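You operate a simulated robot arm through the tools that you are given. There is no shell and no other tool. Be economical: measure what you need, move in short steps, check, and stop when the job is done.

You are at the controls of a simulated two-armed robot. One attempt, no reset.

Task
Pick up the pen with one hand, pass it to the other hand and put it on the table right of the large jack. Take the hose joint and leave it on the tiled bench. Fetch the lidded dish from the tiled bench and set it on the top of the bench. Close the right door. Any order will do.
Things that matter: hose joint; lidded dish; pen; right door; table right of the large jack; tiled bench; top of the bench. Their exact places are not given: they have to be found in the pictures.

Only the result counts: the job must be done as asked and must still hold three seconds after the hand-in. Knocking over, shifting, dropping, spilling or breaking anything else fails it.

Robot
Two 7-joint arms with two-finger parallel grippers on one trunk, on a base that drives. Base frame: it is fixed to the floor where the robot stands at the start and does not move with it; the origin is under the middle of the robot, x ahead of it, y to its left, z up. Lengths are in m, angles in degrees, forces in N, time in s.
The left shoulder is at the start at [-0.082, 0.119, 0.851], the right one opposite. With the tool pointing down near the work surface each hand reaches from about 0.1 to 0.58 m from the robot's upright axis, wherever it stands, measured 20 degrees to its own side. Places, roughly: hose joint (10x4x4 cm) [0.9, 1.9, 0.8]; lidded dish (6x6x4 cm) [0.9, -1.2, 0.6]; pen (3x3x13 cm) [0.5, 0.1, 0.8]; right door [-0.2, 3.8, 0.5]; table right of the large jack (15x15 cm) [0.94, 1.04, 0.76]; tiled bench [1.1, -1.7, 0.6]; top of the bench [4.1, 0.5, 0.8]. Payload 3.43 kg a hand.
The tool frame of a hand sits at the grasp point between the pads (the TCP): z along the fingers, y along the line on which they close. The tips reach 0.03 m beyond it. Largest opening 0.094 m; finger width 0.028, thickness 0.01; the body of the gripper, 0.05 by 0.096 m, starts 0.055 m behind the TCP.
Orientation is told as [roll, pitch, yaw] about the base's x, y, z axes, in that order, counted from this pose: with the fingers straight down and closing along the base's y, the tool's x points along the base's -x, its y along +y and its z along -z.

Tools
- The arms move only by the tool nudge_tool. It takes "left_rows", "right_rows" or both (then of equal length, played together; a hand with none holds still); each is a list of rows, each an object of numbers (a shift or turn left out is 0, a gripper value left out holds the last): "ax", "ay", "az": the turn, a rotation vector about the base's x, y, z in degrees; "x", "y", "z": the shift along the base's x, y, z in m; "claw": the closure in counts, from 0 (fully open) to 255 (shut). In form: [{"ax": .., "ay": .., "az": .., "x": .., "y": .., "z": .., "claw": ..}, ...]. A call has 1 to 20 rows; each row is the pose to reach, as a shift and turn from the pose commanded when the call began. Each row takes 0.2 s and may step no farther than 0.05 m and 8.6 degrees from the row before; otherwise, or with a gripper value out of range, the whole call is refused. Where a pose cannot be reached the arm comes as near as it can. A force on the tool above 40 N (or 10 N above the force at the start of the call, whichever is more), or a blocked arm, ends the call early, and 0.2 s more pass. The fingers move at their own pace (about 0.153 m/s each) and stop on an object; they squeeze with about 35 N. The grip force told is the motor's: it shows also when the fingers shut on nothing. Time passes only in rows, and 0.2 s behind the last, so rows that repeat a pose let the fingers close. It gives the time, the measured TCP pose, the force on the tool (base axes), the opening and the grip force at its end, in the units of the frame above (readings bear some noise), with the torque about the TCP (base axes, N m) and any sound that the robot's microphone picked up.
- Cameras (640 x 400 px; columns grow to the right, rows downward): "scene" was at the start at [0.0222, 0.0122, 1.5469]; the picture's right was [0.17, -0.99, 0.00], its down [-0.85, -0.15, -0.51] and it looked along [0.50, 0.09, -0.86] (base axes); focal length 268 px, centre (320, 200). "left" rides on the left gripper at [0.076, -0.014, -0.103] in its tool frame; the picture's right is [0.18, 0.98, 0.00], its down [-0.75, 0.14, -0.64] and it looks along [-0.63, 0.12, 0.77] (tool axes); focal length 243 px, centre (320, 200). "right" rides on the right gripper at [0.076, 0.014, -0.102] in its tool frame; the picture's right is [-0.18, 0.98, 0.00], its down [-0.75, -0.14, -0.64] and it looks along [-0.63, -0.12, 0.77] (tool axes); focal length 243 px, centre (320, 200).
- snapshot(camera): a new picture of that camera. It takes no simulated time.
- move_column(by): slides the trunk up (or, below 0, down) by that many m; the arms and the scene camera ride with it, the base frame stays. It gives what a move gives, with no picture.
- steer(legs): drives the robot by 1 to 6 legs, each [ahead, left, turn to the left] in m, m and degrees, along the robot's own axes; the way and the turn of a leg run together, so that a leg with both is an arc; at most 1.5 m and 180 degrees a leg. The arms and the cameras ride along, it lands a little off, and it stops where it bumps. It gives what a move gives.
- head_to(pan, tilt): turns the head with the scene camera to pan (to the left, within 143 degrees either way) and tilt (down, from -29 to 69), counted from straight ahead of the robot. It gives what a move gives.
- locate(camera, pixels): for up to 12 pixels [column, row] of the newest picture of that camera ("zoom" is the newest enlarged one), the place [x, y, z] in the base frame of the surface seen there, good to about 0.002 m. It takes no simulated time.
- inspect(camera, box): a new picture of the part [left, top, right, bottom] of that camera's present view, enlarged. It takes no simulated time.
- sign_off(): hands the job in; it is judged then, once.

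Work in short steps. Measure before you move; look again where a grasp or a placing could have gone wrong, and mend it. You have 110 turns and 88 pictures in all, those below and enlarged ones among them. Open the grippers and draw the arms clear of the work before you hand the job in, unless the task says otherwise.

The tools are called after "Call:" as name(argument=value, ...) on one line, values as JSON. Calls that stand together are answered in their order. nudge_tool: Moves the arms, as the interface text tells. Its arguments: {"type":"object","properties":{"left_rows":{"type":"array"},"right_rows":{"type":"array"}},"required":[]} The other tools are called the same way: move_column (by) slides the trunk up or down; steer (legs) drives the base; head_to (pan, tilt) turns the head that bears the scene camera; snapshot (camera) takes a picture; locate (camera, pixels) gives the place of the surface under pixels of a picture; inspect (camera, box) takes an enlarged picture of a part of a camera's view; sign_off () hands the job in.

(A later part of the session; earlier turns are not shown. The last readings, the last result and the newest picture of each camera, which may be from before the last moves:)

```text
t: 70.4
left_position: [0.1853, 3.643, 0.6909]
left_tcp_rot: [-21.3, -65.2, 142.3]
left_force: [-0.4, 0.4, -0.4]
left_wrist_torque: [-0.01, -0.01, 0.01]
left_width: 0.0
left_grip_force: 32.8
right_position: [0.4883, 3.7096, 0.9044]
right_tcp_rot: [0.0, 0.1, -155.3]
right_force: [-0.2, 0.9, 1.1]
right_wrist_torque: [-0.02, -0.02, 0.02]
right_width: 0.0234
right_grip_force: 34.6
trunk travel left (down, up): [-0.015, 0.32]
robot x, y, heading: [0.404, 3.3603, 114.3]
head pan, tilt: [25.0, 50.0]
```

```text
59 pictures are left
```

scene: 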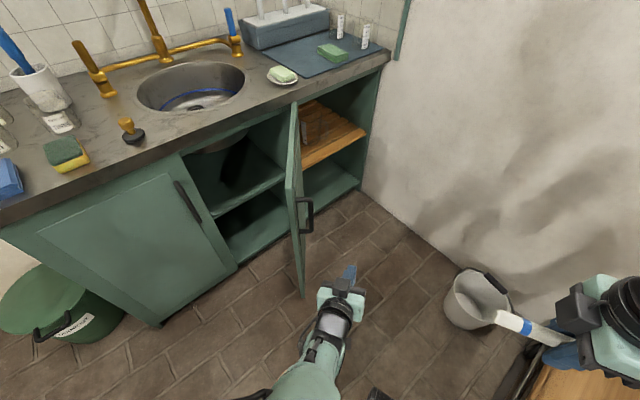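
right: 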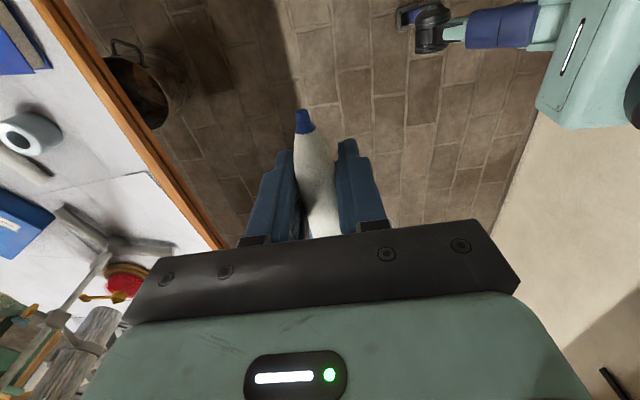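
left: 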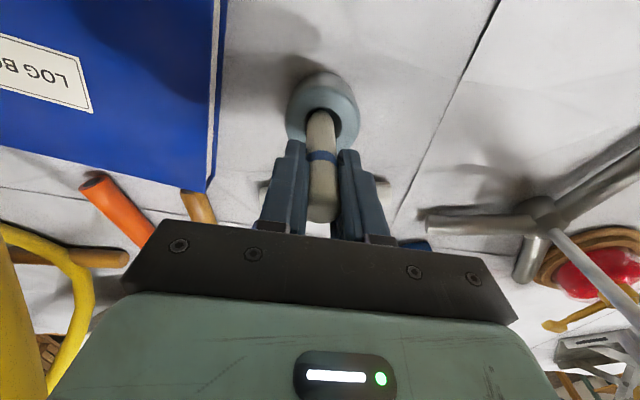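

The fingers are now on the outer side of the door (tip near (347,275), door edge at (300,290)). I extend the hand forward beside the door.

Call:
nudge_tool(left_rows=[{"x": -0.02, "y": 0.035}, {"x": -0.04, "y": 0.07}, {"x": -0.07, "y": 0.1}, {"x": -0.1, "y": 0.13}, {"x": -0.14, "y": 0.13}, {"x": -0.18, "y": 0.125}, {"x": -0.22, "y": 0.115}, {"x": -0.26, "y": 0.1}, {"x": -0.26, "y": 0.1}])

Call:
snapshot(camera="scene")

```text
t: 72.0
left_position: [-0.0146, 3.7636, 0.6924]
left_tcp_rot: [-22.2, -64.9, 142.0]
left_force: [9.0, -5.4, 6.1]
left_wrist_torque: [-0.21, 0.4, 0.8]
left_width: 0.0001
left_grip_force: 32.7
right_position: [0.489, 3.7081, 0.9038]
right_tcp_rot: [0.1, 0.0, -155.3]
right_force: [-0.1, -0.2, -1.0]
right_wrist_torque: [-0.01, 0.01, 0.0]
right_width: 0.0233
right_grip_force: 34.7
trunk travel left (down, up): [-0.015, 0.32]
robot x, y, heading: [0.4021, 3.3612, 114.6]
head pan, tilt: [25.0, 50.0]
stopped in row 7 (left hand): the force on the tool passed its limit at 83 N (the readings are from after the stop); the commanded pose is now the measured one
```

```text
58 pictures are left
```

scene: 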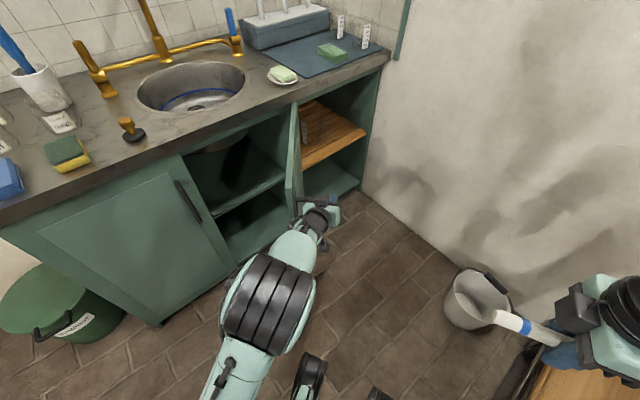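

The hand met resistance at x -0.015. I look closely at what touches.

Call:
inspect(camera="scene", box=[230, 100, 390, 300])

Call:
snapshot(camera="left")

```text
2.00 times, centred on (310, 200) of scene
```

zoom: 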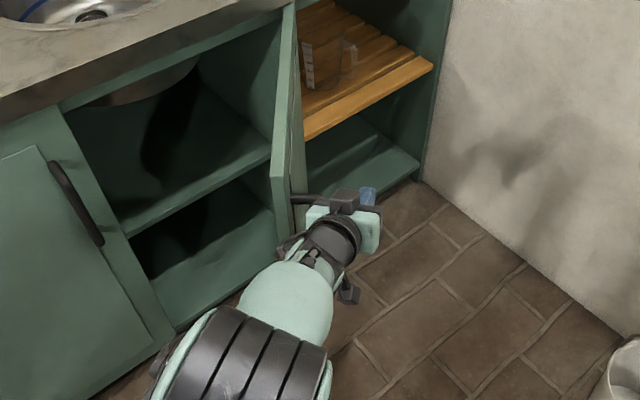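

```text
56 pictures are left
```

left: 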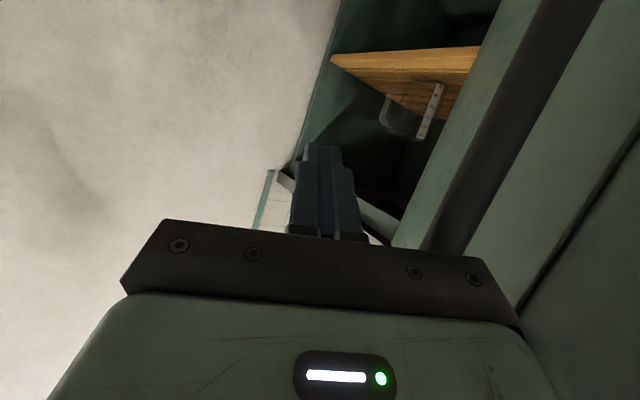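

The gripper's side touches the handle on the outer face. I push slowly along the door's normal (-0.63,-0.77) and see whether it yields.

Call:
nudge_tool(left_rows=[{"x": -0.007, "y": -0.007}, {"x": -0.014, "y": -0.014}, {"x": -0.021, "y": -0.021}, {"x": -0.028, "y": -0.028}, {"x": -0.036, "y": -0.034}, {"x": -0.045, "y": -0.04}, {"x": -0.055, "y": -0.045}, {"x": -0.065, "y": -0.05}])

Call:
snapshot(camera="scene")

```text
t: 72.7
left_position: [-0.0266, 3.7506, 0.691]
left_tcp_rot: [-22.3, -64.7, 141.9]
left_force: [14.2, -10.6, 12.4]
left_wrist_torque: [-0.41, 0.74, 1.23]
left_width: 0.0
left_grip_force: 33.0
right_position: [0.4907, 3.7064, 0.9038]
right_tcp_rot: [0.0, -0.1, -155.3]
right_force: [0.3, 0.2, -0.7]
right_wrist_torque: [0.0, 0.02, 0.01]
right_width: 0.0231
right_grip_force: 35.0
trunk travel left (down, up): [-0.015, 0.32]
robot x, y, heading: [0.4056, 3.3593, 114.8]
head pan, tilt: [25.0, 50.0]
stopped in row 3 (left hand): the force on the tool passed its limit at 43 N (the readings are from after the stop); the commanded pose is now the measured one
```

```text
55 pictures are left
```

scene: 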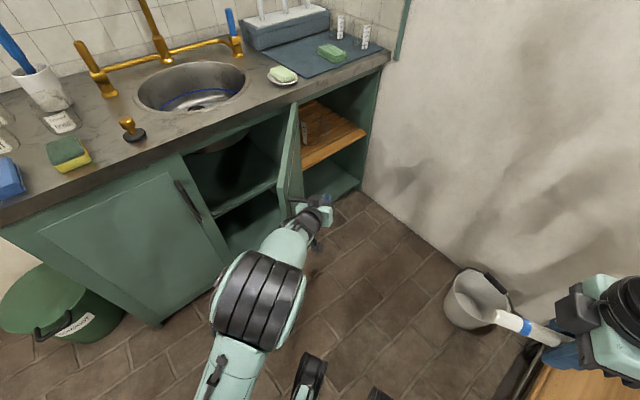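

The door yields, but the hand catches on the handle. I back off, raise the hand to about z 0.765 (door top 0.80, above the handle) and push again.

Call:
nudge_tool(left_rows=[{"x": 0.02, "y": 0.01}, {"x": 0.035, "y": 0.015, "z": 0.03}, {"x": 0.035, "y": 0.015, "z": 0.075}, {"x": 0.01, "y": 0.01, "z": 0.075}, {"x": -0.005, "y": 0.005, "z": 0.075}, {"x": -0.02, "y": -0.005, "z": 0.075}, {"x": -0.035, "y": -0.015, "z": 0.075}, {"x": -0.05, "y": -0.025, "z": 0.075}, {"x": -0.065, "y": -0.033, "z": 0.075}, {"x": -0.08, "y": -0.04, "z": 0.075}, {"x": -0.095, "y": -0.045, "z": 0.075}, {"x": -0.11, "y": -0.05, "z": 0.075}])

Call:
snapshot(camera="scene")

```text
t: 75.3
left_position: [-0.1303, 3.702, 0.765]
left_tcp_rot: [-21.8, -64.5, 141.9]
left_force: [-0.3, 0.8, -1.6]
left_wrist_torque: [0.04, -0.04, 0.0]
left_width: 0.0
left_grip_force: 32.7
left hand out of reach, approached as far as the arm can: row 12
right_position: [0.4884, 3.7078, 0.9046]
right_tcp_rot: [0.1, 0.0, -155.3]
right_force: [-0.4, -0.2, 0.4]
right_wrist_torque: [0.0, 0.03, 0.01]
right_width: 0.0228
right_grip_force: 35.2
trunk travel left (down, up): [-0.015, 0.32]
robot x, y, heading: [0.4072, 3.3618, 114.6]
head pan, tilt: [25.0, 50.0]
```

```text
54 pictures are left
```

scene: 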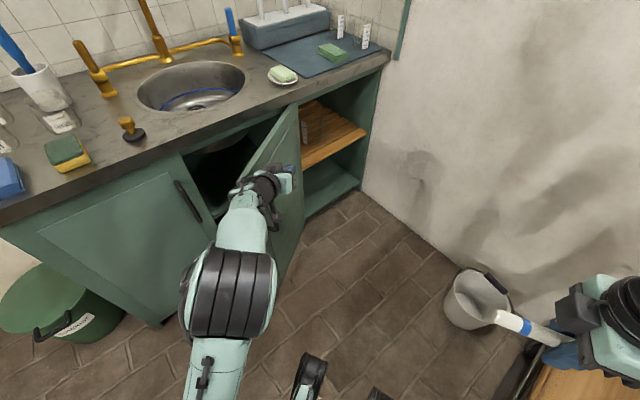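

The door is now nearly closed. The arm is at its limit, so I drive the robot about 0.10 m toward -x to push on.

Call:
steer(legs=[[0.04, 0.09, 0]])

Call:
snapshot(camera="scene")

```text
t: 76.8
left_position: [-0.2279, 3.7013, 0.7651]
left_tcp_rot: [-22.1, -64.6, 141.9]
left_force: [-0.3, -0.2, 0.3]
left_wrist_torque: [-0.01, 0.0, 0.01]
left_width: 0.0
left_grip_force: 33.0
right_position: [0.3894, 3.7076, 0.9038]
right_tcp_rot: [0.1, -0.1, -155.3]
right_force: [-0.1, -0.2, -0.3]
right_wrist_torque: [-0.01, 0.01, 0.01]
right_width: 0.0229
right_grip_force: 34.8
trunk travel left (down, up): [-0.015, 0.32]
robot x, y, heading: [0.3076, 3.3628, 114.7]
head pan, tilt: [25.0, 50.0]
```

```text
53 pictures are left
```

scene: 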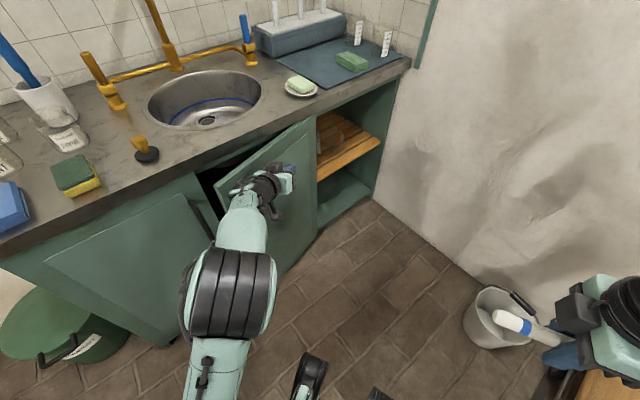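

About 10 degrees remain. I slide the hand toward the free edge and press on slowly.

Call:
nudge_tool(left_rows=[{"x": 0.01, "y": -0.03}, {"x": 0.01, "y": -0.06}, {"x": 0.01, "y": -0.09}, {"x": -0.005, "y": -0.09}, {"x": -0.02, "y": -0.09}, {"x": -0.035, "y": -0.09}, {"x": -0.05, "y": -0.09}, {"x": -0.06, "y": -0.09}, {"x": -0.07, "y": -0.09}, {"x": -0.08, "y": -0.09}, {"x": -0.09, "y": -0.09}])

Call:
snapshot(camera="scene")

```text
t: 79.2
left_position: [-0.3191, 3.611, 0.7645]
left_tcp_rot: [-21.9, -64.5, 141.7]
left_force: [0.5, 0.3, 0.9]
left_wrist_torque: [-0.02, -0.03, -0.01]
left_width: 0.0
left_grip_force: 32.7
right_position: [0.3902, 3.7069, 0.904]
right_tcp_rot: [0.1, 0.0, -155.4]
right_force: [-0.6, -0.3, -0.3]
right_wrist_torque: [-0.02, 0.01, -0.01]
right_width: 0.0231
right_grip_force: 35.5
trunk travel left (down, up): [-0.015, 0.32]
robot x, y, heading: [0.31, 3.3564, 114.5]
head pan, tilt: [25.0, 50.0]
```

```text
52 pictures are left
```

scene: 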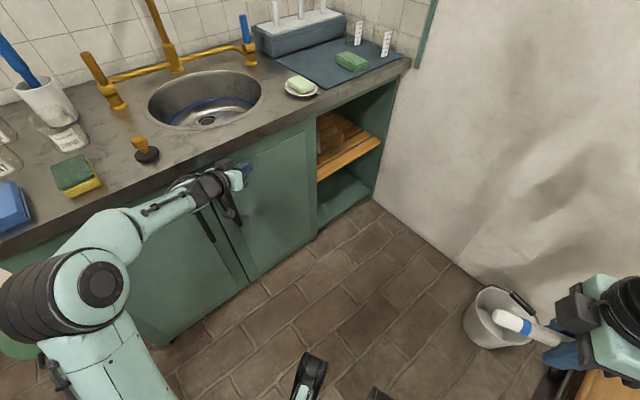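

The door looks closed. I measure points over its face to check that it is flush.

Call:
locate(camera="scene", pixels=[[300, 160], [300, 200], [280, 170], [265, 210], [250, 240], [245, 260], [238, 265], [228, 270], [180, 290], [240, 230]])

Call:
inspect(camera="scene", box=[160, 110, 340, 300])

```text
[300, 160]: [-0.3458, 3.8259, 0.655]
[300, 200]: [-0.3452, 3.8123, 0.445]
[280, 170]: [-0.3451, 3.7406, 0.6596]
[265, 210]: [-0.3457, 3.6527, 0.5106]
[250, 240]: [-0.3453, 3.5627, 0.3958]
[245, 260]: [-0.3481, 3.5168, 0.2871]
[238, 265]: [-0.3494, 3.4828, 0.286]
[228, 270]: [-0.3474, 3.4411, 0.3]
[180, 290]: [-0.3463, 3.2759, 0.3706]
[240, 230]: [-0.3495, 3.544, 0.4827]
```

```text
2.11 times, centred on (250, 205) of scene
```

zoom: 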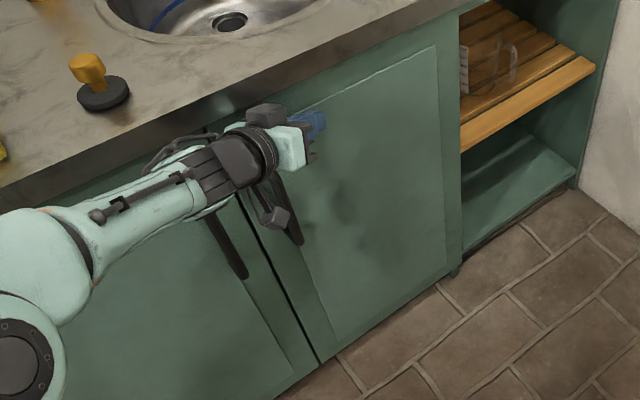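

The door is flush with its neighbour (x -0.346 everywhere). I withdraw the hand along +x, then drive away from the counter.

Call:
nudge_tool(left_rows=[{"x": 0.015, "y": 0.005}, {"x": 0.03, "y": 0.01}, {"x": 0.06, "y": 0.01}, {"x": 0.1, "y": 0.01}, {"x": 0.14, "y": 0.01}, {"x": 0.18, "y": 0.01}])

Call:
steer(legs=[[-0.2, 0, 0]])

Call:
snapshot(camera="scene")

```text
t: 80.5
left_position: [-0.1382, 3.6195, 0.765]
left_tcp_rot: [-21.9, -64.5, 141.7]
left_force: [1.1, -0.5, 0.3]
left_wrist_torque: [0.01, 0.02, -0.02]
left_width: 0.0
left_grip_force: 32.9
right_position: [0.3905, 3.7072, 0.9044]
right_tcp_rot: [0.0, 0.0, -155.5]
right_force: [0.7, 0.2, -0.9]
right_wrist_torque: [0.03, 0.01, -0.02]
right_width: 0.023
right_grip_force: 34.4
trunk travel left (down, up): [-0.015, 0.32]
robot x, y, heading: [0.3063, 3.3568, 114.7]
head pan, tilt: [25.0, 50.0]
```

```text
t: 82.2
left_position: [-0.0554, 3.4383, 0.7643]
left_tcp_rot: [-22.0, -64.5, 141.8]
left_force: [-0.4, 0.3, 0.3]
left_wrist_torque: [0.01, 0.03, -0.02]
left_width: 0.0
left_grip_force: 32.8
right_position: [0.4736, 3.5236, 0.9043]
right_tcp_rot: [0.0, -0.1, -155.4]
right_force: [-0.4, 0.5, -0.4]
right_wrist_torque: [0.01, -0.01, 0.03]
right_width: 0.0233
right_grip_force: 35.4
trunk travel left (down, up): [-0.015, 0.32]
robot x, y, heading: [0.3887, 3.1776, 114.4]
head pan, tilt: [25.0, 50.0]
```

```text
50 pictures are left
```

scene: 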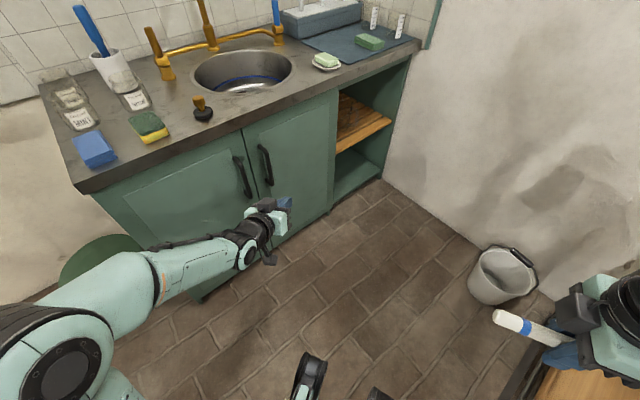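

The door stays shut. I fold the left hand back to fingers-down and raise the trunk again.

Call:
nudge_tool(left_rows=[{"ax": -7.77, "ay": -3, "az": -1.46, "z": 0.02}, {"ax": -15.5, "ay": -6, "az": -2.9, "z": 0.04}, {"ax": -23.3, "ay": -9, "az": -4.4, "z": 0.06}, {"ax": -31.1, "ay": -12, "az": -5.85, "z": 0.06, "x": 0.02, "y": -0.01}, {"ax": -38.8, "ay": -15, "az": -7.3, "z": 0.06, "x": 0.04, "y": -0.02}, {"ax": -46.6, "ay": -18, "az": -8.8, "z": 0.06, "x": 0.06, "y": -0.03}, {"ax": -54.3, "ay": -21, "az": -10.2, "z": 0.06, "x": 0.08, "y": -0.04}, {"ax": -62.1, "ay": -24, "az": -11.7, "z": 0.06, "x": 0.11, "y": -0.055}, {"ax": -62.1, "ay": -24, "az": -11.7, "z": 0.06, "x": 0.138, "y": -0.07, "claw": 0}, {"ax": -62.1, "ay": -24, "az": -11.7, "z": 0.06, "x": 0.138, "y": -0.07}])

Call:
move_column(by=0.26)

Call:
head_to(pan=-90, tilt=35)

Call:
snapshot(camera="scene")

```text
t: 84.3
left_position: [0.0837, 3.367, 0.8237]
left_tcp_rot: [0.1, -0.1, 114.6]
left_force: [0.1, -0.2, 0.5]
left_wrist_torque: [0.01, -0.03, 0.0]
left_width: 0.094
left_grip_force: 0.1
right_position: [0.4739, 3.5241, 0.9034]
right_tcp_rot: [0.2, 0.0, -155.5]
right_force: [0.0, -0.3, -0.9]
right_wrist_torque: [-0.01, 0.0, -0.03]
right_width: 0.0228
right_grip_force: 35.1
trunk travel left (down, up): [-0.015, 0.32]
robot x, y, heading: [0.3858, 3.1785, 114.6]
head pan, tilt: [25.0, 50.0]
```

```text
t: 87.0
left_position: [0.0827, 3.3677, 1.0836]
left_tcp_rot: [0.0, -0.1, 114.6]
left_force: [0.4, -0.2, 1.6]
left_wrist_torque: [0.01, -0.01, -0.01]
left_width: 0.094
left_grip_force: 0.1
right_position: [0.4743, 3.5246, 1.1636]
right_tcp_rot: [0.0, 0.0, -155.4]
right_force: [0.6, -0.6, -0.9]
right_wrist_torque: [0.01, -0.03, -0.04]
right_width: 0.023
right_grip_force: 34.2
trunk travel left (down, up): [-0.275, 0.06]
robot x, y, heading: [0.3873, 3.176, 114.3]
head pan, tilt: [25.0, 50.0]
```

```text
t: 89.0
left_position: [0.0823, 3.3674, 1.0835]
left_tcp_rot: [0.1, 0.0, 114.6]
left_force: [0.0, 0.3, 0.4]
left_wrist_torque: [0.0, -0.06, -0.04]
left_width: 0.0942
left_grip_force: 0.1
right_position: [0.4737, 3.5247, 1.1636]
right_tcp_rot: [0.1, 0.0, -155.4]
right_force: [0.0, -0.5, 0.0]
right_wrist_torque: [0.0, 0.01, 0.0]
right_width: 0.0229
right_grip_force: 35.1
trunk travel left (down, up): [-0.275, 0.06]
robot x, y, heading: [0.3896, 3.1798, 114.6]
head pan, tilt: [-90.0, 35.0]
```

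```text
49 pictures are left
```

scene: 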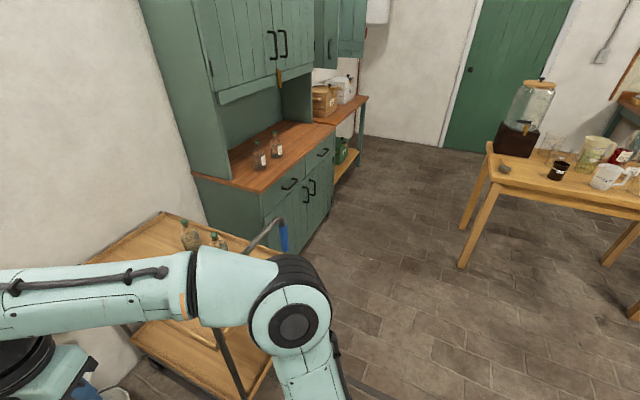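

I turn to heading 180 here, then back through the gap between stool and trolley to the rear aisle.

Call:
steer(legs=[[0, 0, 65.4], [0, 0.05, 0], [-1.2, 0, 0]])

Call:
head_to(pan=80, tilt=35)

Call:
snapshot(camera="scene")

```text
t: 98.6
left_position: [1.2823, 2.9359, 1.0839]
left_tcp_rot: [0.0, -0.1, -179.0]
left_force: [-0.3, 0.4, -0.2]
left_wrist_torque: [-0.02, -0.01, -0.01]
left_width: 0.0939
left_grip_force: 0.0
right_position: [1.295, 3.3562, 1.1641]
right_tcp_rot: [0.1, 0.0, -89.0]
right_force: [-0.8, -0.9, 0.0]
right_wrist_torque: [0.0, 0.01, 0.0]
right_width: 0.0228
right_grip_force: 34.8
trunk travel left (down, up): [-0.275, 0.06]
robot x, y, heading: [1.5802, 3.1383, -179.1]
head pan, tilt: [-90.0, 35.0]
```

```text
t: 101.2
left_position: [1.2828, 2.937, 1.0842]
left_tcp_rot: [0.0, 0.0, -178.9]
left_force: [-0.6, 0.6, 0.4]
left_wrist_torque: [-0.04, 0.0, 0.01]
left_width: 0.0941
left_grip_force: 0.1
right_position: [1.2942, 3.3554, 1.164]
right_tcp_rot: [0.1, -0.1, -89.1]
right_force: [0.6, -0.7, -0.3]
right_wrist_torque: [0.01, -0.06, 0.02]
right_width: 0.0227
right_grip_force: 35.0
trunk travel left (down, up): [-0.275, 0.06]
robot x, y, heading: [1.5826, 3.1406, -179.3]
head pan, tilt: [80.0, 35.0]
```

```text
48 pictures are left
```

scene: 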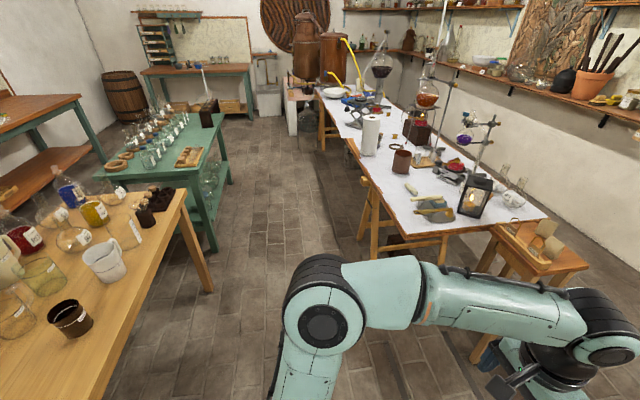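

The rear aisle is clear. I slide left (toward -y) to y≈1.95 beside the table's far end and look at the table.

Call:
steer(legs=[[0, 1.2, -0.8]])

Call:
head_to(pan=0, tilt=40)

Call:
snapshot(camera="scene")

```text
t: 112.2
left_position: [1.3056, 1.7053, 1.0843]
left_tcp_rot: [0.0, -0.1, -178.8]
left_force: [0.7, -0.4, 0.3]
left_wrist_torque: [0.02, 0.0, 0.0]
left_width: 0.0938
left_grip_force: 0.0
right_position: [1.3168, 2.1262, 1.1636]
right_tcp_rot: [0.0, 0.0, -88.8]
right_force: [0.9, 0.5, -0.4]
right_wrist_torque: [0.01, 0.01, 0.02]
right_width: 0.0229
right_grip_force: 34.6
trunk travel left (down, up): [-0.275, 0.06]
robot x, y, heading: [1.6017, 1.9106, -179.2]
head pan, tilt: [80.0, 35.0]
```

```text
t: 113.7
left_position: [1.3045, 1.7058, 1.0837]
left_tcp_rot: [0.0, 0.0, -178.9]
left_force: [0.8, 0.7, -1.1]
left_wrist_torque: [-0.02, -0.01, 0.03]
left_width: 0.0941
left_grip_force: 0.0
right_position: [1.3171, 2.1262, 1.1631]
right_tcp_rot: [0.2, 0.0, -88.8]
right_force: [-1.1, 0.2, -0.2]
right_wrist_torque: [0.02, 0.01, -0.01]
right_width: 0.0227
right_grip_force: 35.0
trunk travel left (down, up): [-0.275, 0.06]
robot x, y, heading: [1.605, 1.9109, -178.9]
head pan, tilt: [0.0, 40.0]
```

```text
47 pictures are left
```

scene: 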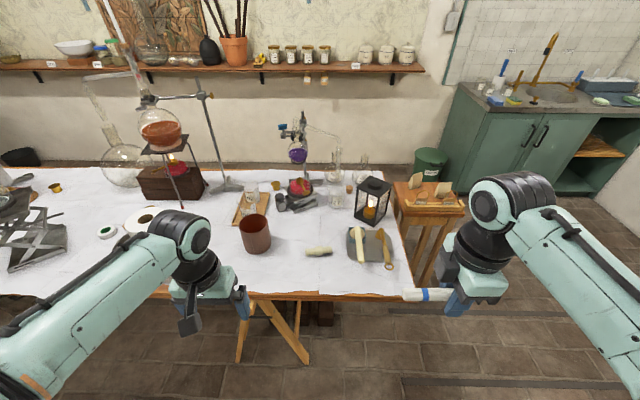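

Candidates for the hose joint are at (318,250) and (295,203). I enlarge this part of the table.

Call:
inspect(camera="scene", box=[220, 160, 420, 290])

Call:
locate(camera="scene", pixels=[[318, 250], [293, 203], [310, 200], [357, 245], [386, 248], [256, 230], [300, 293], [40, 250], [60, 230], [130, 250], [345, 290], [20, 200]])

```text
3.08 times, centred on (320, 225) of scene
```

zoom: 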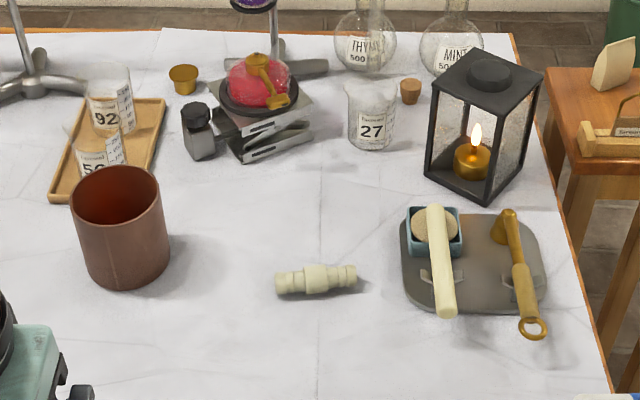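

```text
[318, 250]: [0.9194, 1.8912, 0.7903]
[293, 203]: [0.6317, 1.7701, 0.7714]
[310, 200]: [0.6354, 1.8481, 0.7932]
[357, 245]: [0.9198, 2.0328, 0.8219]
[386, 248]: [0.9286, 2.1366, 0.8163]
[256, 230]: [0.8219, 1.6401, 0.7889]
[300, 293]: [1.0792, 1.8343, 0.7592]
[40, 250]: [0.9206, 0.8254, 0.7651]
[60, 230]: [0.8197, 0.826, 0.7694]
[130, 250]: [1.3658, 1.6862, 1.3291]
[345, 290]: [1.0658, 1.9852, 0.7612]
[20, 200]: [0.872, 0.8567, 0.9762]
```

The hose joint lies at (0.92, 1.89), along y. I measure its ends and drive closer so the left hand can take it.

Call:
locate(camera="zoom", pixels=[[282, 280], [350, 272], [316, 274], [282, 290], [350, 283], [316, 290], [300, 275], [335, 272]])

Call:
steer(legs=[[0.17, -0.12, -0.8]])

Call:
nudge_tool(left_rows=[{"az": -8}, {"az": -16}, {"az": -24}, {"az": -32}, {"az": -40}, {"az": -48}, {"az": -56}, {"az": -64}, {"az": -72}, {"az": -80}, {"az": -88}, {"az": -88}])

```text
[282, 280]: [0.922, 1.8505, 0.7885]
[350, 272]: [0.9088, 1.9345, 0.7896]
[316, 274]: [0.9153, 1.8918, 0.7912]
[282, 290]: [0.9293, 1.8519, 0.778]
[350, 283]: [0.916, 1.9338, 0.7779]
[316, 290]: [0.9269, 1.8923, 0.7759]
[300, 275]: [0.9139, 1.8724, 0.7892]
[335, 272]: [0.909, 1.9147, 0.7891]
```

```text
t: 115.4
left_position: [1.1297, 1.8252, 1.0844]
left_tcp_rot: [0.1, 0.0, -179.6]
left_force: [-0.3, 1.0, 0.5]
left_wrist_torque: [-0.02, -0.03, 0.02]
left_width: 0.0942
left_grip_force: 0.0
right_position: [1.1484, 2.2451, 1.1627]
right_tcp_rot: [0.1, -0.1, -89.7]
right_force: [-0.3, -0.1, -0.8]
right_wrist_torque: [0.0, -0.03, -0.02]
right_width: 0.0229
right_grip_force: 35.0
trunk travel left (down, up): [-0.275, 0.06]
robot x, y, heading: [1.4303, 2.0253, -179.7]
head pan, tilt: [0.0, 40.0]
```

```text
t: 118.0
left_position: [1.1314, 1.8254, 1.0841]
left_tcp_rot: [0.0, -0.1, 92.1]
left_force: [-0.6, 0.3, -0.1]
left_wrist_torque: [0.05, 0.04, 0.04]
left_width: 0.0939
left_grip_force: 0.1
right_position: [1.1489, 2.245, 1.1627]
right_tcp_rot: [0.0, -0.1, -89.7]
right_force: [0.0, -0.8, 0.4]
right_wrist_torque: [-0.04, 0.02, -0.02]
right_width: 0.0228
right_grip_force: 34.6
trunk travel left (down, up): [-0.275, 0.06]
robot x, y, heading: [1.4276, 2.0242, -179.9]
head pan, tilt: [0.0, 40.0]
```

The joint's axis is turned about 9 degrees from y, so I align the left hand and go above it at z 0.92.

Call:
nudge_tool(left_rows=[{"az": 6.7, "x": -0.045, "y": 0.012}, {"az": 6.7, "x": -0.09, "y": 0.025}, {"az": 6.7, "x": -0.135, "y": 0.04, "z": -0.02}, {"az": 6.7, "x": -0.18, "y": 0.055, "z": -0.04}, {"az": 6.7, "x": -0.217, "y": 0.067, "z": -0.07}, {"az": 6.7, "x": -0.217, "y": 0.067, "z": -0.115}, {"az": 6.7, "x": -0.217, "y": 0.067, "z": -0.16}, {"az": 6.7, "x": -0.217, "y": 0.067, "z": -0.16}])

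Call:
snapshot(camera="left")

```text
refused: row 3 steps farther than a row can; nothing moved
```

```text
45 pictures are left
```

left: 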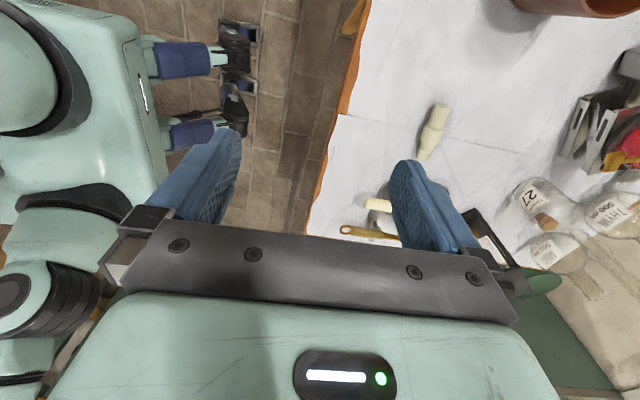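

The call was refused for one step slightly too long; I send it again with smaller steps.

Call:
nudge_tool(left_rows=[{"az": 6.7, "x": -0.04, "y": 0.012}, {"az": 6.7, "x": -0.08, "y": 0.025}, {"az": 6.7, "x": -0.12, "y": 0.038}, {"az": 6.7, "x": -0.16, "y": 0.05, "z": -0.02}, {"az": 6.7, "x": -0.195, "y": 0.06, "z": -0.04}, {"az": 6.7, "x": -0.217, "y": 0.067, "z": -0.08}, {"az": 6.7, "x": -0.217, "y": 0.067, "z": -0.12}, {"az": 6.7, "x": -0.217, "y": 0.067, "z": -0.16}, {"az": 6.7, "x": -0.217, "y": 0.067, "z": -0.16}])

Call:
snapshot(camera="left")

```text
t: 120.0
left_position: [0.9151, 1.8926, 0.9231]
left_tcp_rot: [0.1, -0.1, 99.0]
left_force: [-0.2, -0.2, -0.9]
left_wrist_torque: [-0.03, 0.02, 0.01]
left_width: 0.0941
left_grip_force: 0.0
right_position: [1.1489, 2.2453, 1.1647]
right_tcp_rot: [0.0, 0.0, -89.7]
right_force: [0.1, -0.9, 0.2]
right_wrist_torque: [0.05, 0.02, 0.03]
right_width: 0.0226
right_grip_force: 35.2
trunk travel left (down, up): [-0.275, 0.06]
robot x, y, heading: [1.4287, 2.0231, -180.0]
head pan, tilt: [0.0, 40.0]
```

```text
44 pictures are left
```

left: 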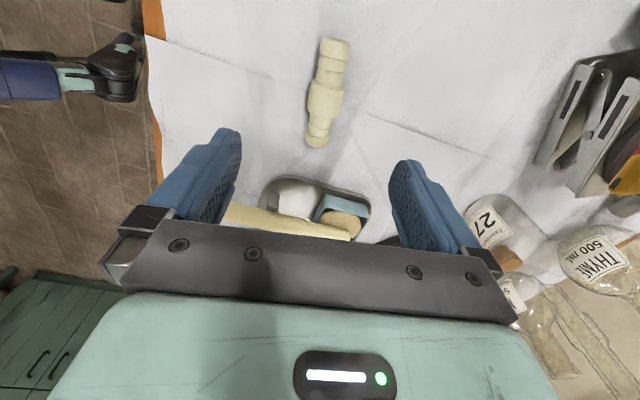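

The joint is centred under the hand at (325,92), slightly tilted. I measure its ends to fine-tune.

Call:
locate(camera="left", pixels=[[335, 48], [318, 140], [325, 92], [318, 60], [346, 62], [305, 110], [340, 110]])

```text
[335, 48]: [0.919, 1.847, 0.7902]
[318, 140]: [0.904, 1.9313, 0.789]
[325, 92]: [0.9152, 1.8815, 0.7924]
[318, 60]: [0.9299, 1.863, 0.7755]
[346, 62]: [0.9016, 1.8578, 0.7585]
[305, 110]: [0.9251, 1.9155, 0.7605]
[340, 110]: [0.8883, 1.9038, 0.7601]
```

Aligned within 1 degree. I descend to z 0.794 (tips 5 mm above the table), close and lift.

Call:
nudge_tool(left_rows=[{"az": 1, "x": -0.003, "y": -0.003, "z": -0.045}, {"az": 1, "x": -0.003, "y": -0.003, "z": -0.09}, {"az": 1, "x": -0.003, "y": -0.003, "z": -0.115}, {"az": 1, "x": -0.003, "y": -0.003, "z": -0.129}, {"az": 1, "x": -0.003, "y": -0.003, "z": -0.129, "claw": 255}, {"az": 1, "x": -0.003, "y": -0.003, "z": -0.129}, {"az": 1, "x": -0.003, "y": -0.003, "z": -0.129}, {"az": 1, "x": -0.003, "y": -0.003, "z": -0.129}, {"az": 1, "x": -0.003, "y": -0.003, "z": -0.09}, {"az": 1, "x": -0.003, "y": -0.003, "z": -0.05}, {"az": 1, "x": -0.003, "y": -0.003, "z": 0.0}, {"az": 1, "x": -0.003, "y": -0.003, "z": 0.05}, {"az": 1, "x": -0.003, "y": -0.003, "z": 0.1}, {"az": 1, "x": -0.003, "y": -0.003, "z": 0.15}, {"az": 1, "x": 0.04, "y": -0.003, "z": 0.16}, {"az": 1, "x": 0.09, "y": -0.003, "z": 0.16}, {"az": 1, "x": 0.14, "y": -0.003, "z": 0.16}, {"az": 1, "x": 0.18, "y": -0.003, "z": 0.16}, {"az": 1, "x": 0.21, "y": -0.003, "z": 0.16}])

Call:
head_to(pan=20, tilt=40)

Call:
snapshot(camera="scene")

```text
t: 124.0
left_position: [1.1264, 1.8888, 1.0837]
left_tcp_rot: [0.1, -0.1, 99.9]
left_force: [-0.2, 0.8, 0.3]
left_wrist_torque: [0.0, 0.0, -0.02]
left_width: 0.03
left_grip_force: 34.5
left hand out of reach, approached as far as the arm can: row 14
right_position: [1.1505, 2.2452, 1.163]
right_tcp_rot: [0.0, 0.0, -89.7]
right_force: [-0.3, 0.6, -0.6]
right_wrist_torque: [-0.02, 0.0, 0.0]
right_width: 0.0226
right_grip_force: 35.4
trunk travel left (down, up): [-0.275, 0.06]
robot x, y, heading: [1.4251, 2.0258, -179.6]
head pan, tilt: [0.0, 40.0]
```

```text
t: 124.8
left_position: [1.1252, 1.8883, 1.0849]
left_tcp_rot: [0.0, -0.1, 100.0]
left_force: [-1.1, 0.3, 0.0]
left_wrist_torque: [-0.01, -0.01, -0.01]
left_width: 0.0299
left_grip_force: 35.2
right_position: [1.1482, 2.2457, 1.1638]
right_tcp_rot: [0.0, 0.1, -89.7]
right_force: [0.1, -0.1, -0.5]
right_wrist_torque: [0.01, 0.0, 0.0]
right_width: 0.0231
right_grip_force: 35.0
trunk travel left (down, up): [-0.275, 0.06]
robot x, y, heading: [1.4287, 2.0274, -180.1]
head pan, tilt: [20.0, 40.0]
```

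```text
43 pictures are left
```

scene: 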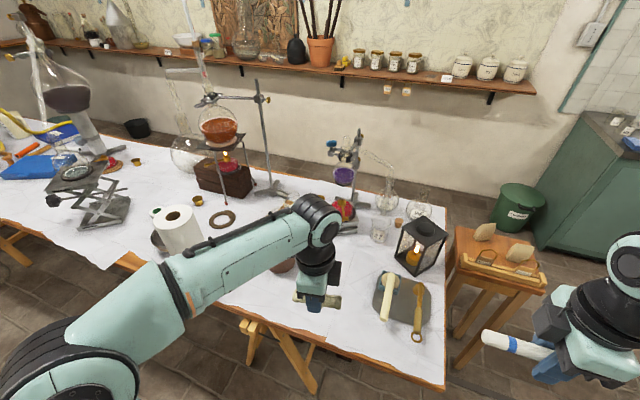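

The joint is held (opening 0.030). Now I drive to the large jack: back 0.15, then left 1.12 m.

Call:
steer(legs=[[-0.15, 0, 0], [0, 1.12, 0]])

Call:
head_to(pan=-5, tilt=48)

Call:
snapshot(camera="scene")

```text
t: 136.0
left_position: [1.2731, 0.7674, 1.0839]
left_tcp_rot: [0.0, -0.2, 99.3]
left_force: [0.0, -0.1, -0.2]
left_wrist_torque: [-0.02, -0.04, 0.0]
left_width: 0.03
left_grip_force: 34.8
right_position: [1.3022, 1.1258, 1.1643]
right_tcp_rot: [0.0, 0.0, -90.4]
right_force: [0.5, 0.2, -1.3]
right_wrist_torque: [0.01, -0.01, 0.01]
right_width: 0.0231
right_grip_force: 34.6
trunk travel left (down, up): [-0.275, 0.06]
robot x, y, heading: [1.5777, 0.8988, 179.5]
head pan, tilt: [20.0, 40.0]
```

```text
t: 136.9
left_position: [1.2728, 0.7676, 1.0818]
left_tcp_rot: [0.0, -0.2, 99.3]
left_force: [-0.4, -0.3, 0.0]
left_wrist_torque: [-0.01, 0.02, 0.05]
left_width: 0.0303
left_grip_force: 35.2
right_position: [1.3017, 1.124, 1.1635]
right_tcp_rot: [0.0, 0.0, -90.4]
right_force: [0.1, 0.2, -1.1]
right_wrist_torque: [0.01, -0.03, 0.01]
right_width: 0.0231
right_grip_force: 35.1
trunk travel left (down, up): [-0.275, 0.06]
robot x, y, heading: [1.5795, 0.9001, 179.6]
head pan, tilt: [-5.0, 48.0]
```

```text
42 pictures are left
```

scene: 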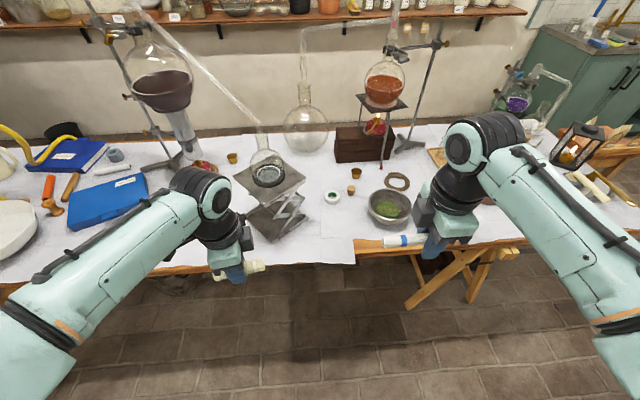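

The free spot is around (330,225), between jack and bowl. I measure the neighbours.

Call:
locate(camera="scene", pixels=[[330, 225], [304, 232], [303, 178], [370, 212], [333, 197], [351, 190], [320, 262], [390, 190], [280, 240], [345, 245], [268, 155]])

```text
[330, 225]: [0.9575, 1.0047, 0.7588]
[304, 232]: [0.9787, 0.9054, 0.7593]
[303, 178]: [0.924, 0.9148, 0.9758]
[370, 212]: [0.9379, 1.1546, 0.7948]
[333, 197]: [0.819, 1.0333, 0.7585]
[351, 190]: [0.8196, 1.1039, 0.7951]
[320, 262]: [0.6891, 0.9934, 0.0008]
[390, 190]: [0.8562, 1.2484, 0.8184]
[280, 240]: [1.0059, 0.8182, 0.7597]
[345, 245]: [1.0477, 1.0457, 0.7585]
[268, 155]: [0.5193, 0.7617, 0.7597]
```

Spot (0.94,1.04) is free: jack ends at y 0.915, bowl starts at 1.155. I advance 0.13 m and carry the pen above the spot.

Call:
steer(legs=[[0.13, 0, 0]])

Call:
nudge_tool(right_rows=[{"x": -0.045, "y": -0.012}, {"x": -0.09, "y": -0.024}, {"x": -0.135, "y": -0.036}, {"x": -0.18, "y": -0.048}, {"x": -0.22, "y": -0.058, "z": -0.02}, {"x": -0.232, "y": -0.062, "z": -0.06}, {"x": -0.232, "y": -0.062, "z": -0.1}, {"x": -0.232, "y": -0.062, "z": -0.15}, {"x": -0.232, "y": -0.062, "z": -0.2}, {"x": -0.232, "y": -0.062, "z": -0.25}, {"x": -0.232, "y": -0.062, "z": -0.28}, {"x": -0.232, "y": -0.062, "z": -0.28}])

Call:
snapshot(camera="scene")

Call:
snapshot(camera="right")

```text
t: 138.2
left_position: [1.1426, 0.7683, 1.0817]
left_tcp_rot: [0.0, -0.1, 99.3]
left_force: [0.3, 0.9, -0.4]
left_wrist_torque: [0.01, 0.02, 0.0]
left_width: 0.0299
left_grip_force: 34.8
right_position: [1.1698, 1.1253, 1.1644]
right_tcp_rot: [0.0, 0.0, -90.5]
right_force: [-0.5, 0.3, -0.2]
right_wrist_torque: [-0.01, 0.0, 0.02]
right_width: 0.0229
right_grip_force: 35.1
trunk travel left (down, up): [-0.275, 0.06]
robot x, y, heading: [1.4486, 0.8988, 179.3]
head pan, tilt: [-5.0, 48.0]
```

```text
t: 140.8
left_position: [1.1425, 0.7684, 1.0834]
left_tcp_rot: [0.1, -0.1, 99.4]
left_force: [0.0, -0.1, -0.1]
left_wrist_torque: [0.01, 0.01, 0.0]
left_width: 0.0304
left_grip_force: 34.6
right_position: [0.8978, 1.0621, 0.8912]
right_tcp_rot: [0.0, 0.0, -90.4]
right_force: [0.4, 0.2, -1.2]
right_wrist_torque: [0.0, 0.01, 0.02]
right_width: 0.0231
right_grip_force: 35.1
right hand out of reach, approached as far as the arm can: row 4, 5, 6, 7, 8, 9, 10, 11, 12
trunk travel left (down, up): [-0.275, 0.06]
robot x, y, heading: [1.4475, 0.9012, 179.4]
head pan, tilt: [-5.0, 48.0]
```

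```text
41 pictures are left
```

scene: 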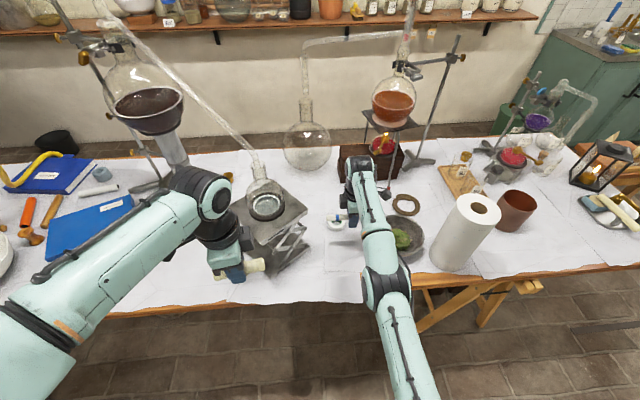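

```text
40 pictures are left
```

right: 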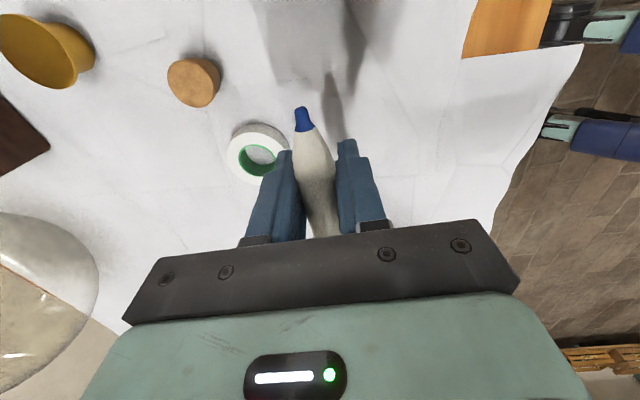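

The pen is over the free spot but the hand overshot to x 0.898. I correct +0.04 in x and see the response.

Call:
nudge_tool(right_rows=[{"x": 0.01, "z": 0.01}, {"x": 0.02, "z": 0.01}, {"x": 0.03, "z": 0.01}, {"x": 0.04, "z": 0.01}, {"x": 0.04, "z": 0.01}])

```text
t: 142.0
left_position: [1.1422, 0.7685, 1.0836]
left_tcp_rot: [0.1, -0.2, 99.3]
left_force: [0.2, 0.3, 0.4]
left_wrist_torque: [0.01, 0.03, 0.04]
left_width: 0.0299
left_grip_force: 35.0
right_position: [0.9002, 1.0617, 0.9074]
right_tcp_rot: [0.1, 0.0, -90.4]
right_force: [0.6, 0.2, 0.0]
right_wrist_torque: [-0.02, 0.03, 0.02]
right_width: 0.0229
right_grip_force: 34.9
right hand out of reach, approached as far as the arm can: row 1, 2, 3, 4, 5
trunk travel left (down, up): [-0.275, 0.06]
robot x, y, heading: [1.4493, 0.9013, 179.5]
head pan, tilt: [-5.0, 48.0]
```

The hand does not follow inward; the arm seems caught against a joint limit. I lift and retract it to see whether it recovers.

Call:
nudge_tool(right_rows=[{"x": 0.02, "z": 0.04}, {"x": 0.04, "z": 0.08}, {"x": 0.06, "z": 0.12}, {"x": 0.1, "z": 0.15}, {"x": 0.14, "z": 0.17}, {"x": 0.18, "z": 0.17}, {"x": 0.18, "z": 0.17}])

Call:
snapshot(camera="scene")

```text
t: 143.6
left_position: [1.142, 0.7683, 1.0828]
left_tcp_rot: [0.0, -0.1, 99.2]
left_force: [0.1, -0.5, -0.8]
left_wrist_torque: [-0.02, -0.01, 0.0]
left_width: 0.0301
left_grip_force: 35.2
right_position: [1.0779, 1.0616, 1.0742]
right_tcp_rot: [-0.7, -0.2, -90.7]
right_force: [2.9, -1.7, -7.3]
right_wrist_torque: [0.16, 0.2, -0.01]
right_width: 0.0229
right_grip_force: 35.0
right hand out of reach, approached as far as the arm can: row 1, 2, 3, 4, 5
trunk travel left (down, up): [-0.275, 0.06]
robot x, y, heading: [1.4538, 0.9014, 179.6]
head pan, tilt: [-5.0, 48.0]
```

```text
39 pictures are left
```

scene: 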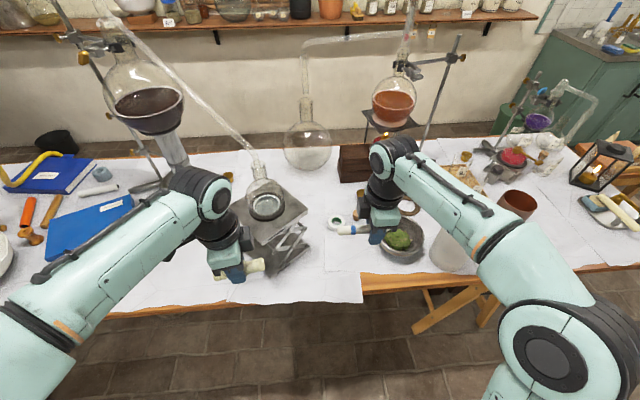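

It recovered; the failure came from stretching out too high. I descend first to z 0.93 here, then move out to x 0.94.

Call:
nudge_tool(right_rows=[{}, {"z": -0.04}, {"z": -0.08}, {"z": -0.12}, {"z": -0.15}, {"z": -0.15, "x": -0.04}, {"z": -0.15, "x": -0.08}, {"z": -0.15, "x": -0.12}, {"z": -0.15, "x": -0.138}, {"z": -0.15, "x": -0.138}])

```text
t: 145.8
left_position: [1.1427, 0.7689, 1.0845]
left_tcp_rot: [0.1, -0.1, 99.2]
left_force: [0.0, -0.1, -0.7]
left_wrist_torque: [0.0, -0.02, -0.01]
left_width: 0.0301
left_grip_force: 34.9
right_position: [0.9416, 1.0621, 0.9261]
right_tcp_rot: [0.1, 0.0, -90.4]
right_force: [0.4, -0.5, 0.4]
right_wrist_torque: [-0.02, 0.01, 0.0]
right_width: 0.023
right_grip_force: 35.4
trunk travel left (down, up): [-0.275, 0.06]
robot x, y, heading: [1.4505, 0.8988, 179.3]
head pan, tilt: [-5.0, 48.0]
```

Reach is fine now. I lower until the tips are just above the table (z 0.791), look, and then release.

Call:
nudge_tool(right_rows=[{"z": -0.04}, {"z": -0.08}, {"z": -0.11}, {"z": -0.125}, {"z": -0.135}, {"z": -0.135}])

Call:
inspect(camera="scene", box=[250, 130, 450, 300])

```text
t: 147.2
left_position: [1.1429, 0.7688, 1.082]
left_tcp_rot: [0.1, -0.2, 99.4]
left_force: [-0.3, 0.0, 0.0]
left_wrist_torque: [0.0, -0.02, 0.01]
left_width: 0.03
left_grip_force: 34.6
right_position: [0.9416, 1.0631, 0.7913]
right_tcp_rot: [0.0, 0.1, -90.3]
right_force: [-0.4, 0.3, 0.5]
right_wrist_torque: [-0.02, -0.01, 0.01]
right_width: 0.0228
right_grip_force: 35.0
trunk travel left (down, up): [-0.275, 0.06]
robot x, y, heading: [1.4517, 0.9006, 179.7]
head pan, tilt: [-5.0, 48.0]
```

```text
2.35 times, centred on (350, 215) of scene
```

zoom: 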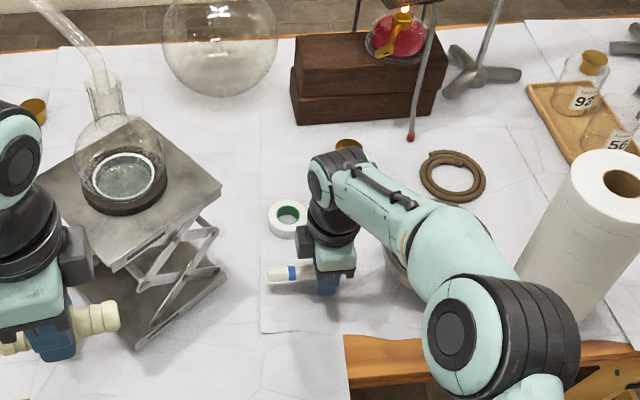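

The pen is just above the free spot. I open slightly so that it drops guided between the fingers, then open fully and check.

Call:
nudge_tool(right_rows=[{"claw": 178}, {}, {}, {}, {"claw": 120}, {}, {"claw": 0}, {}, {}])

Call:
snapshot(camera="right")

```text
t: 149.2
left_position: [1.1424, 0.7681, 1.0836]
left_tcp_rot: [0.1, -0.1, 99.2]
left_force: [-0.7, -0.1, -0.6]
left_wrist_torque: [0.03, 0.0, -0.05]
left_width: 0.0301
left_grip_force: 35.3
right_position: [0.941, 1.0629, 0.7926]
right_tcp_rot: [0.1, 0.0, -90.5]
right_force: [0.5, -0.8, -0.2]
right_wrist_torque: [-0.02, -0.02, 0.02]
right_width: 0.094
right_grip_force: 0.1
trunk travel left (down, up): [-0.275, 0.06]
robot x, y, heading: [1.4503, 0.9026, 179.5]
head pan, tilt: [-5.0, 48.0]
```

```text
37 pictures are left
```

right: 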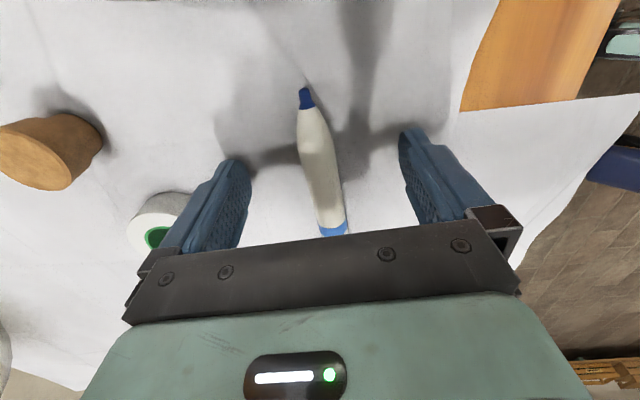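

The pen lies still between the fingers. I raise the hand straight up, draw back, and measure the pen.

Call:
nudge_tool(right_rows=[{"z": 0.03}, {"z": 0.07}, {"z": 0.11}, {"z": 0.14}, {"z": 0.15, "x": 0.04}, {"z": 0.15, "x": 0.08}, {"z": 0.16, "x": 0.12}, {"z": 0.18, "x": 0.16}, {"z": 0.21, "x": 0.2}, {"z": 0.25, "x": 0.22}, {"z": 0.29, "x": 0.22}, {"z": 0.29, "x": 0.22}])

Call:
inspect(camera="scene", box=[250, 130, 450, 300])

```text
t: 151.8
left_position: [1.1435, 0.769, 1.0837]
left_tcp_rot: [0.0, -0.1, 99.2]
left_force: [0.4, 0.2, 0.6]
left_wrist_torque: [0.01, 0.0, 0.0]
left_width: 0.0302
left_grip_force: 35.1
right_position: [1.1614, 1.0646, 1.0835]
right_tcp_rot: [-0.1, -0.1, -90.3]
right_force: [0.0, 0.3, -0.8]
right_wrist_torque: [-0.02, 0.01, 0.0]
right_width: 0.0942
right_grip_force: 0.1
trunk travel left (down, up): [-0.275, 0.06]
robot x, y, heading: [1.4485, 0.9025, 179.5]
head pan, tilt: [-5.0, 48.0]
```

```text
2.35 times, centred on (350, 215) of scene
```

zoom: 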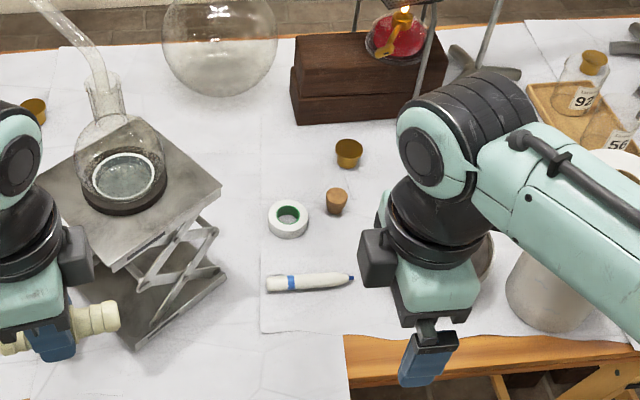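

Call:
locate(camera="zoom", pixels=[[270, 283], [310, 280], [350, 278]])

Call:
steer(legs=[[-0.17, 0, 0]])

Call:
head_to(pan=75, tilt=30)

Call:
snapshot(camera="scene")

```text
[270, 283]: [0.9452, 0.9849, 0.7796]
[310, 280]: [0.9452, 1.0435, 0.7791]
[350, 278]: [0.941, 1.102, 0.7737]
```

```text
t: 153.2
left_position: [1.314, 0.7668, 1.0847]
left_tcp_rot: [0.1, -0.2, 99.4]
left_force: [0.1, -0.2, 0.1]
left_wrist_torque: [0.02, 0.02, 0.01]
left_width: 0.0302
left_grip_force: 35.3
right_position: [1.3302, 1.0627, 1.0839]
right_tcp_rot: [0.0, 0.0, -90.4]
right_force: [-0.3, -1.1, 0.2]
right_wrist_torque: [-0.04, -0.01, 0.04]
right_width: 0.0937
right_grip_force: 0.0
trunk travel left (down, up): [-0.275, 0.06]
robot x, y, heading: [1.6206, 0.8983, 179.6]
head pan, tilt: [-5.0, 48.0]
```

```text
t: 154.8
left_position: [1.3129, 0.7683, 1.0835]
left_tcp_rot: [0.1, 0.0, 99.5]
left_force: [0.2, -0.3, 0.0]
left_wrist_torque: [0.01, 0.01, -0.02]
left_width: 0.03
left_grip_force: 34.9
right_position: [1.3313, 1.0623, 1.0835]
right_tcp_rot: [0.0, 0.0, -90.3]
right_force: [0.5, 0.0, -0.6]
right_wrist_torque: [0.0, 0.04, 0.01]
right_width: 0.0941
right_grip_force: 0.1
trunk travel left (down, up): [-0.275, 0.06]
robot x, y, heading: [1.62, 0.8984, 179.5]
head pan, tilt: [75.0, 30.0]
```

```text
35 pictures are left
```

scene: 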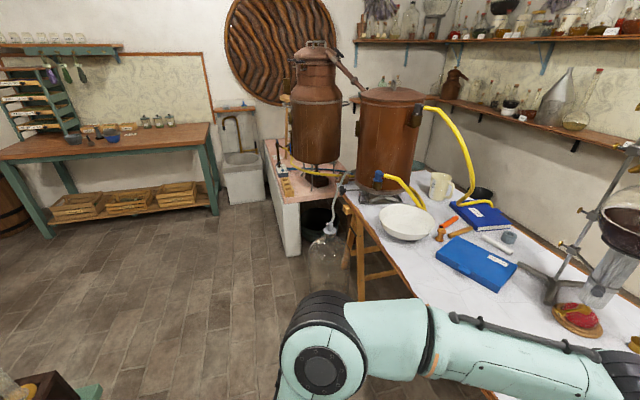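

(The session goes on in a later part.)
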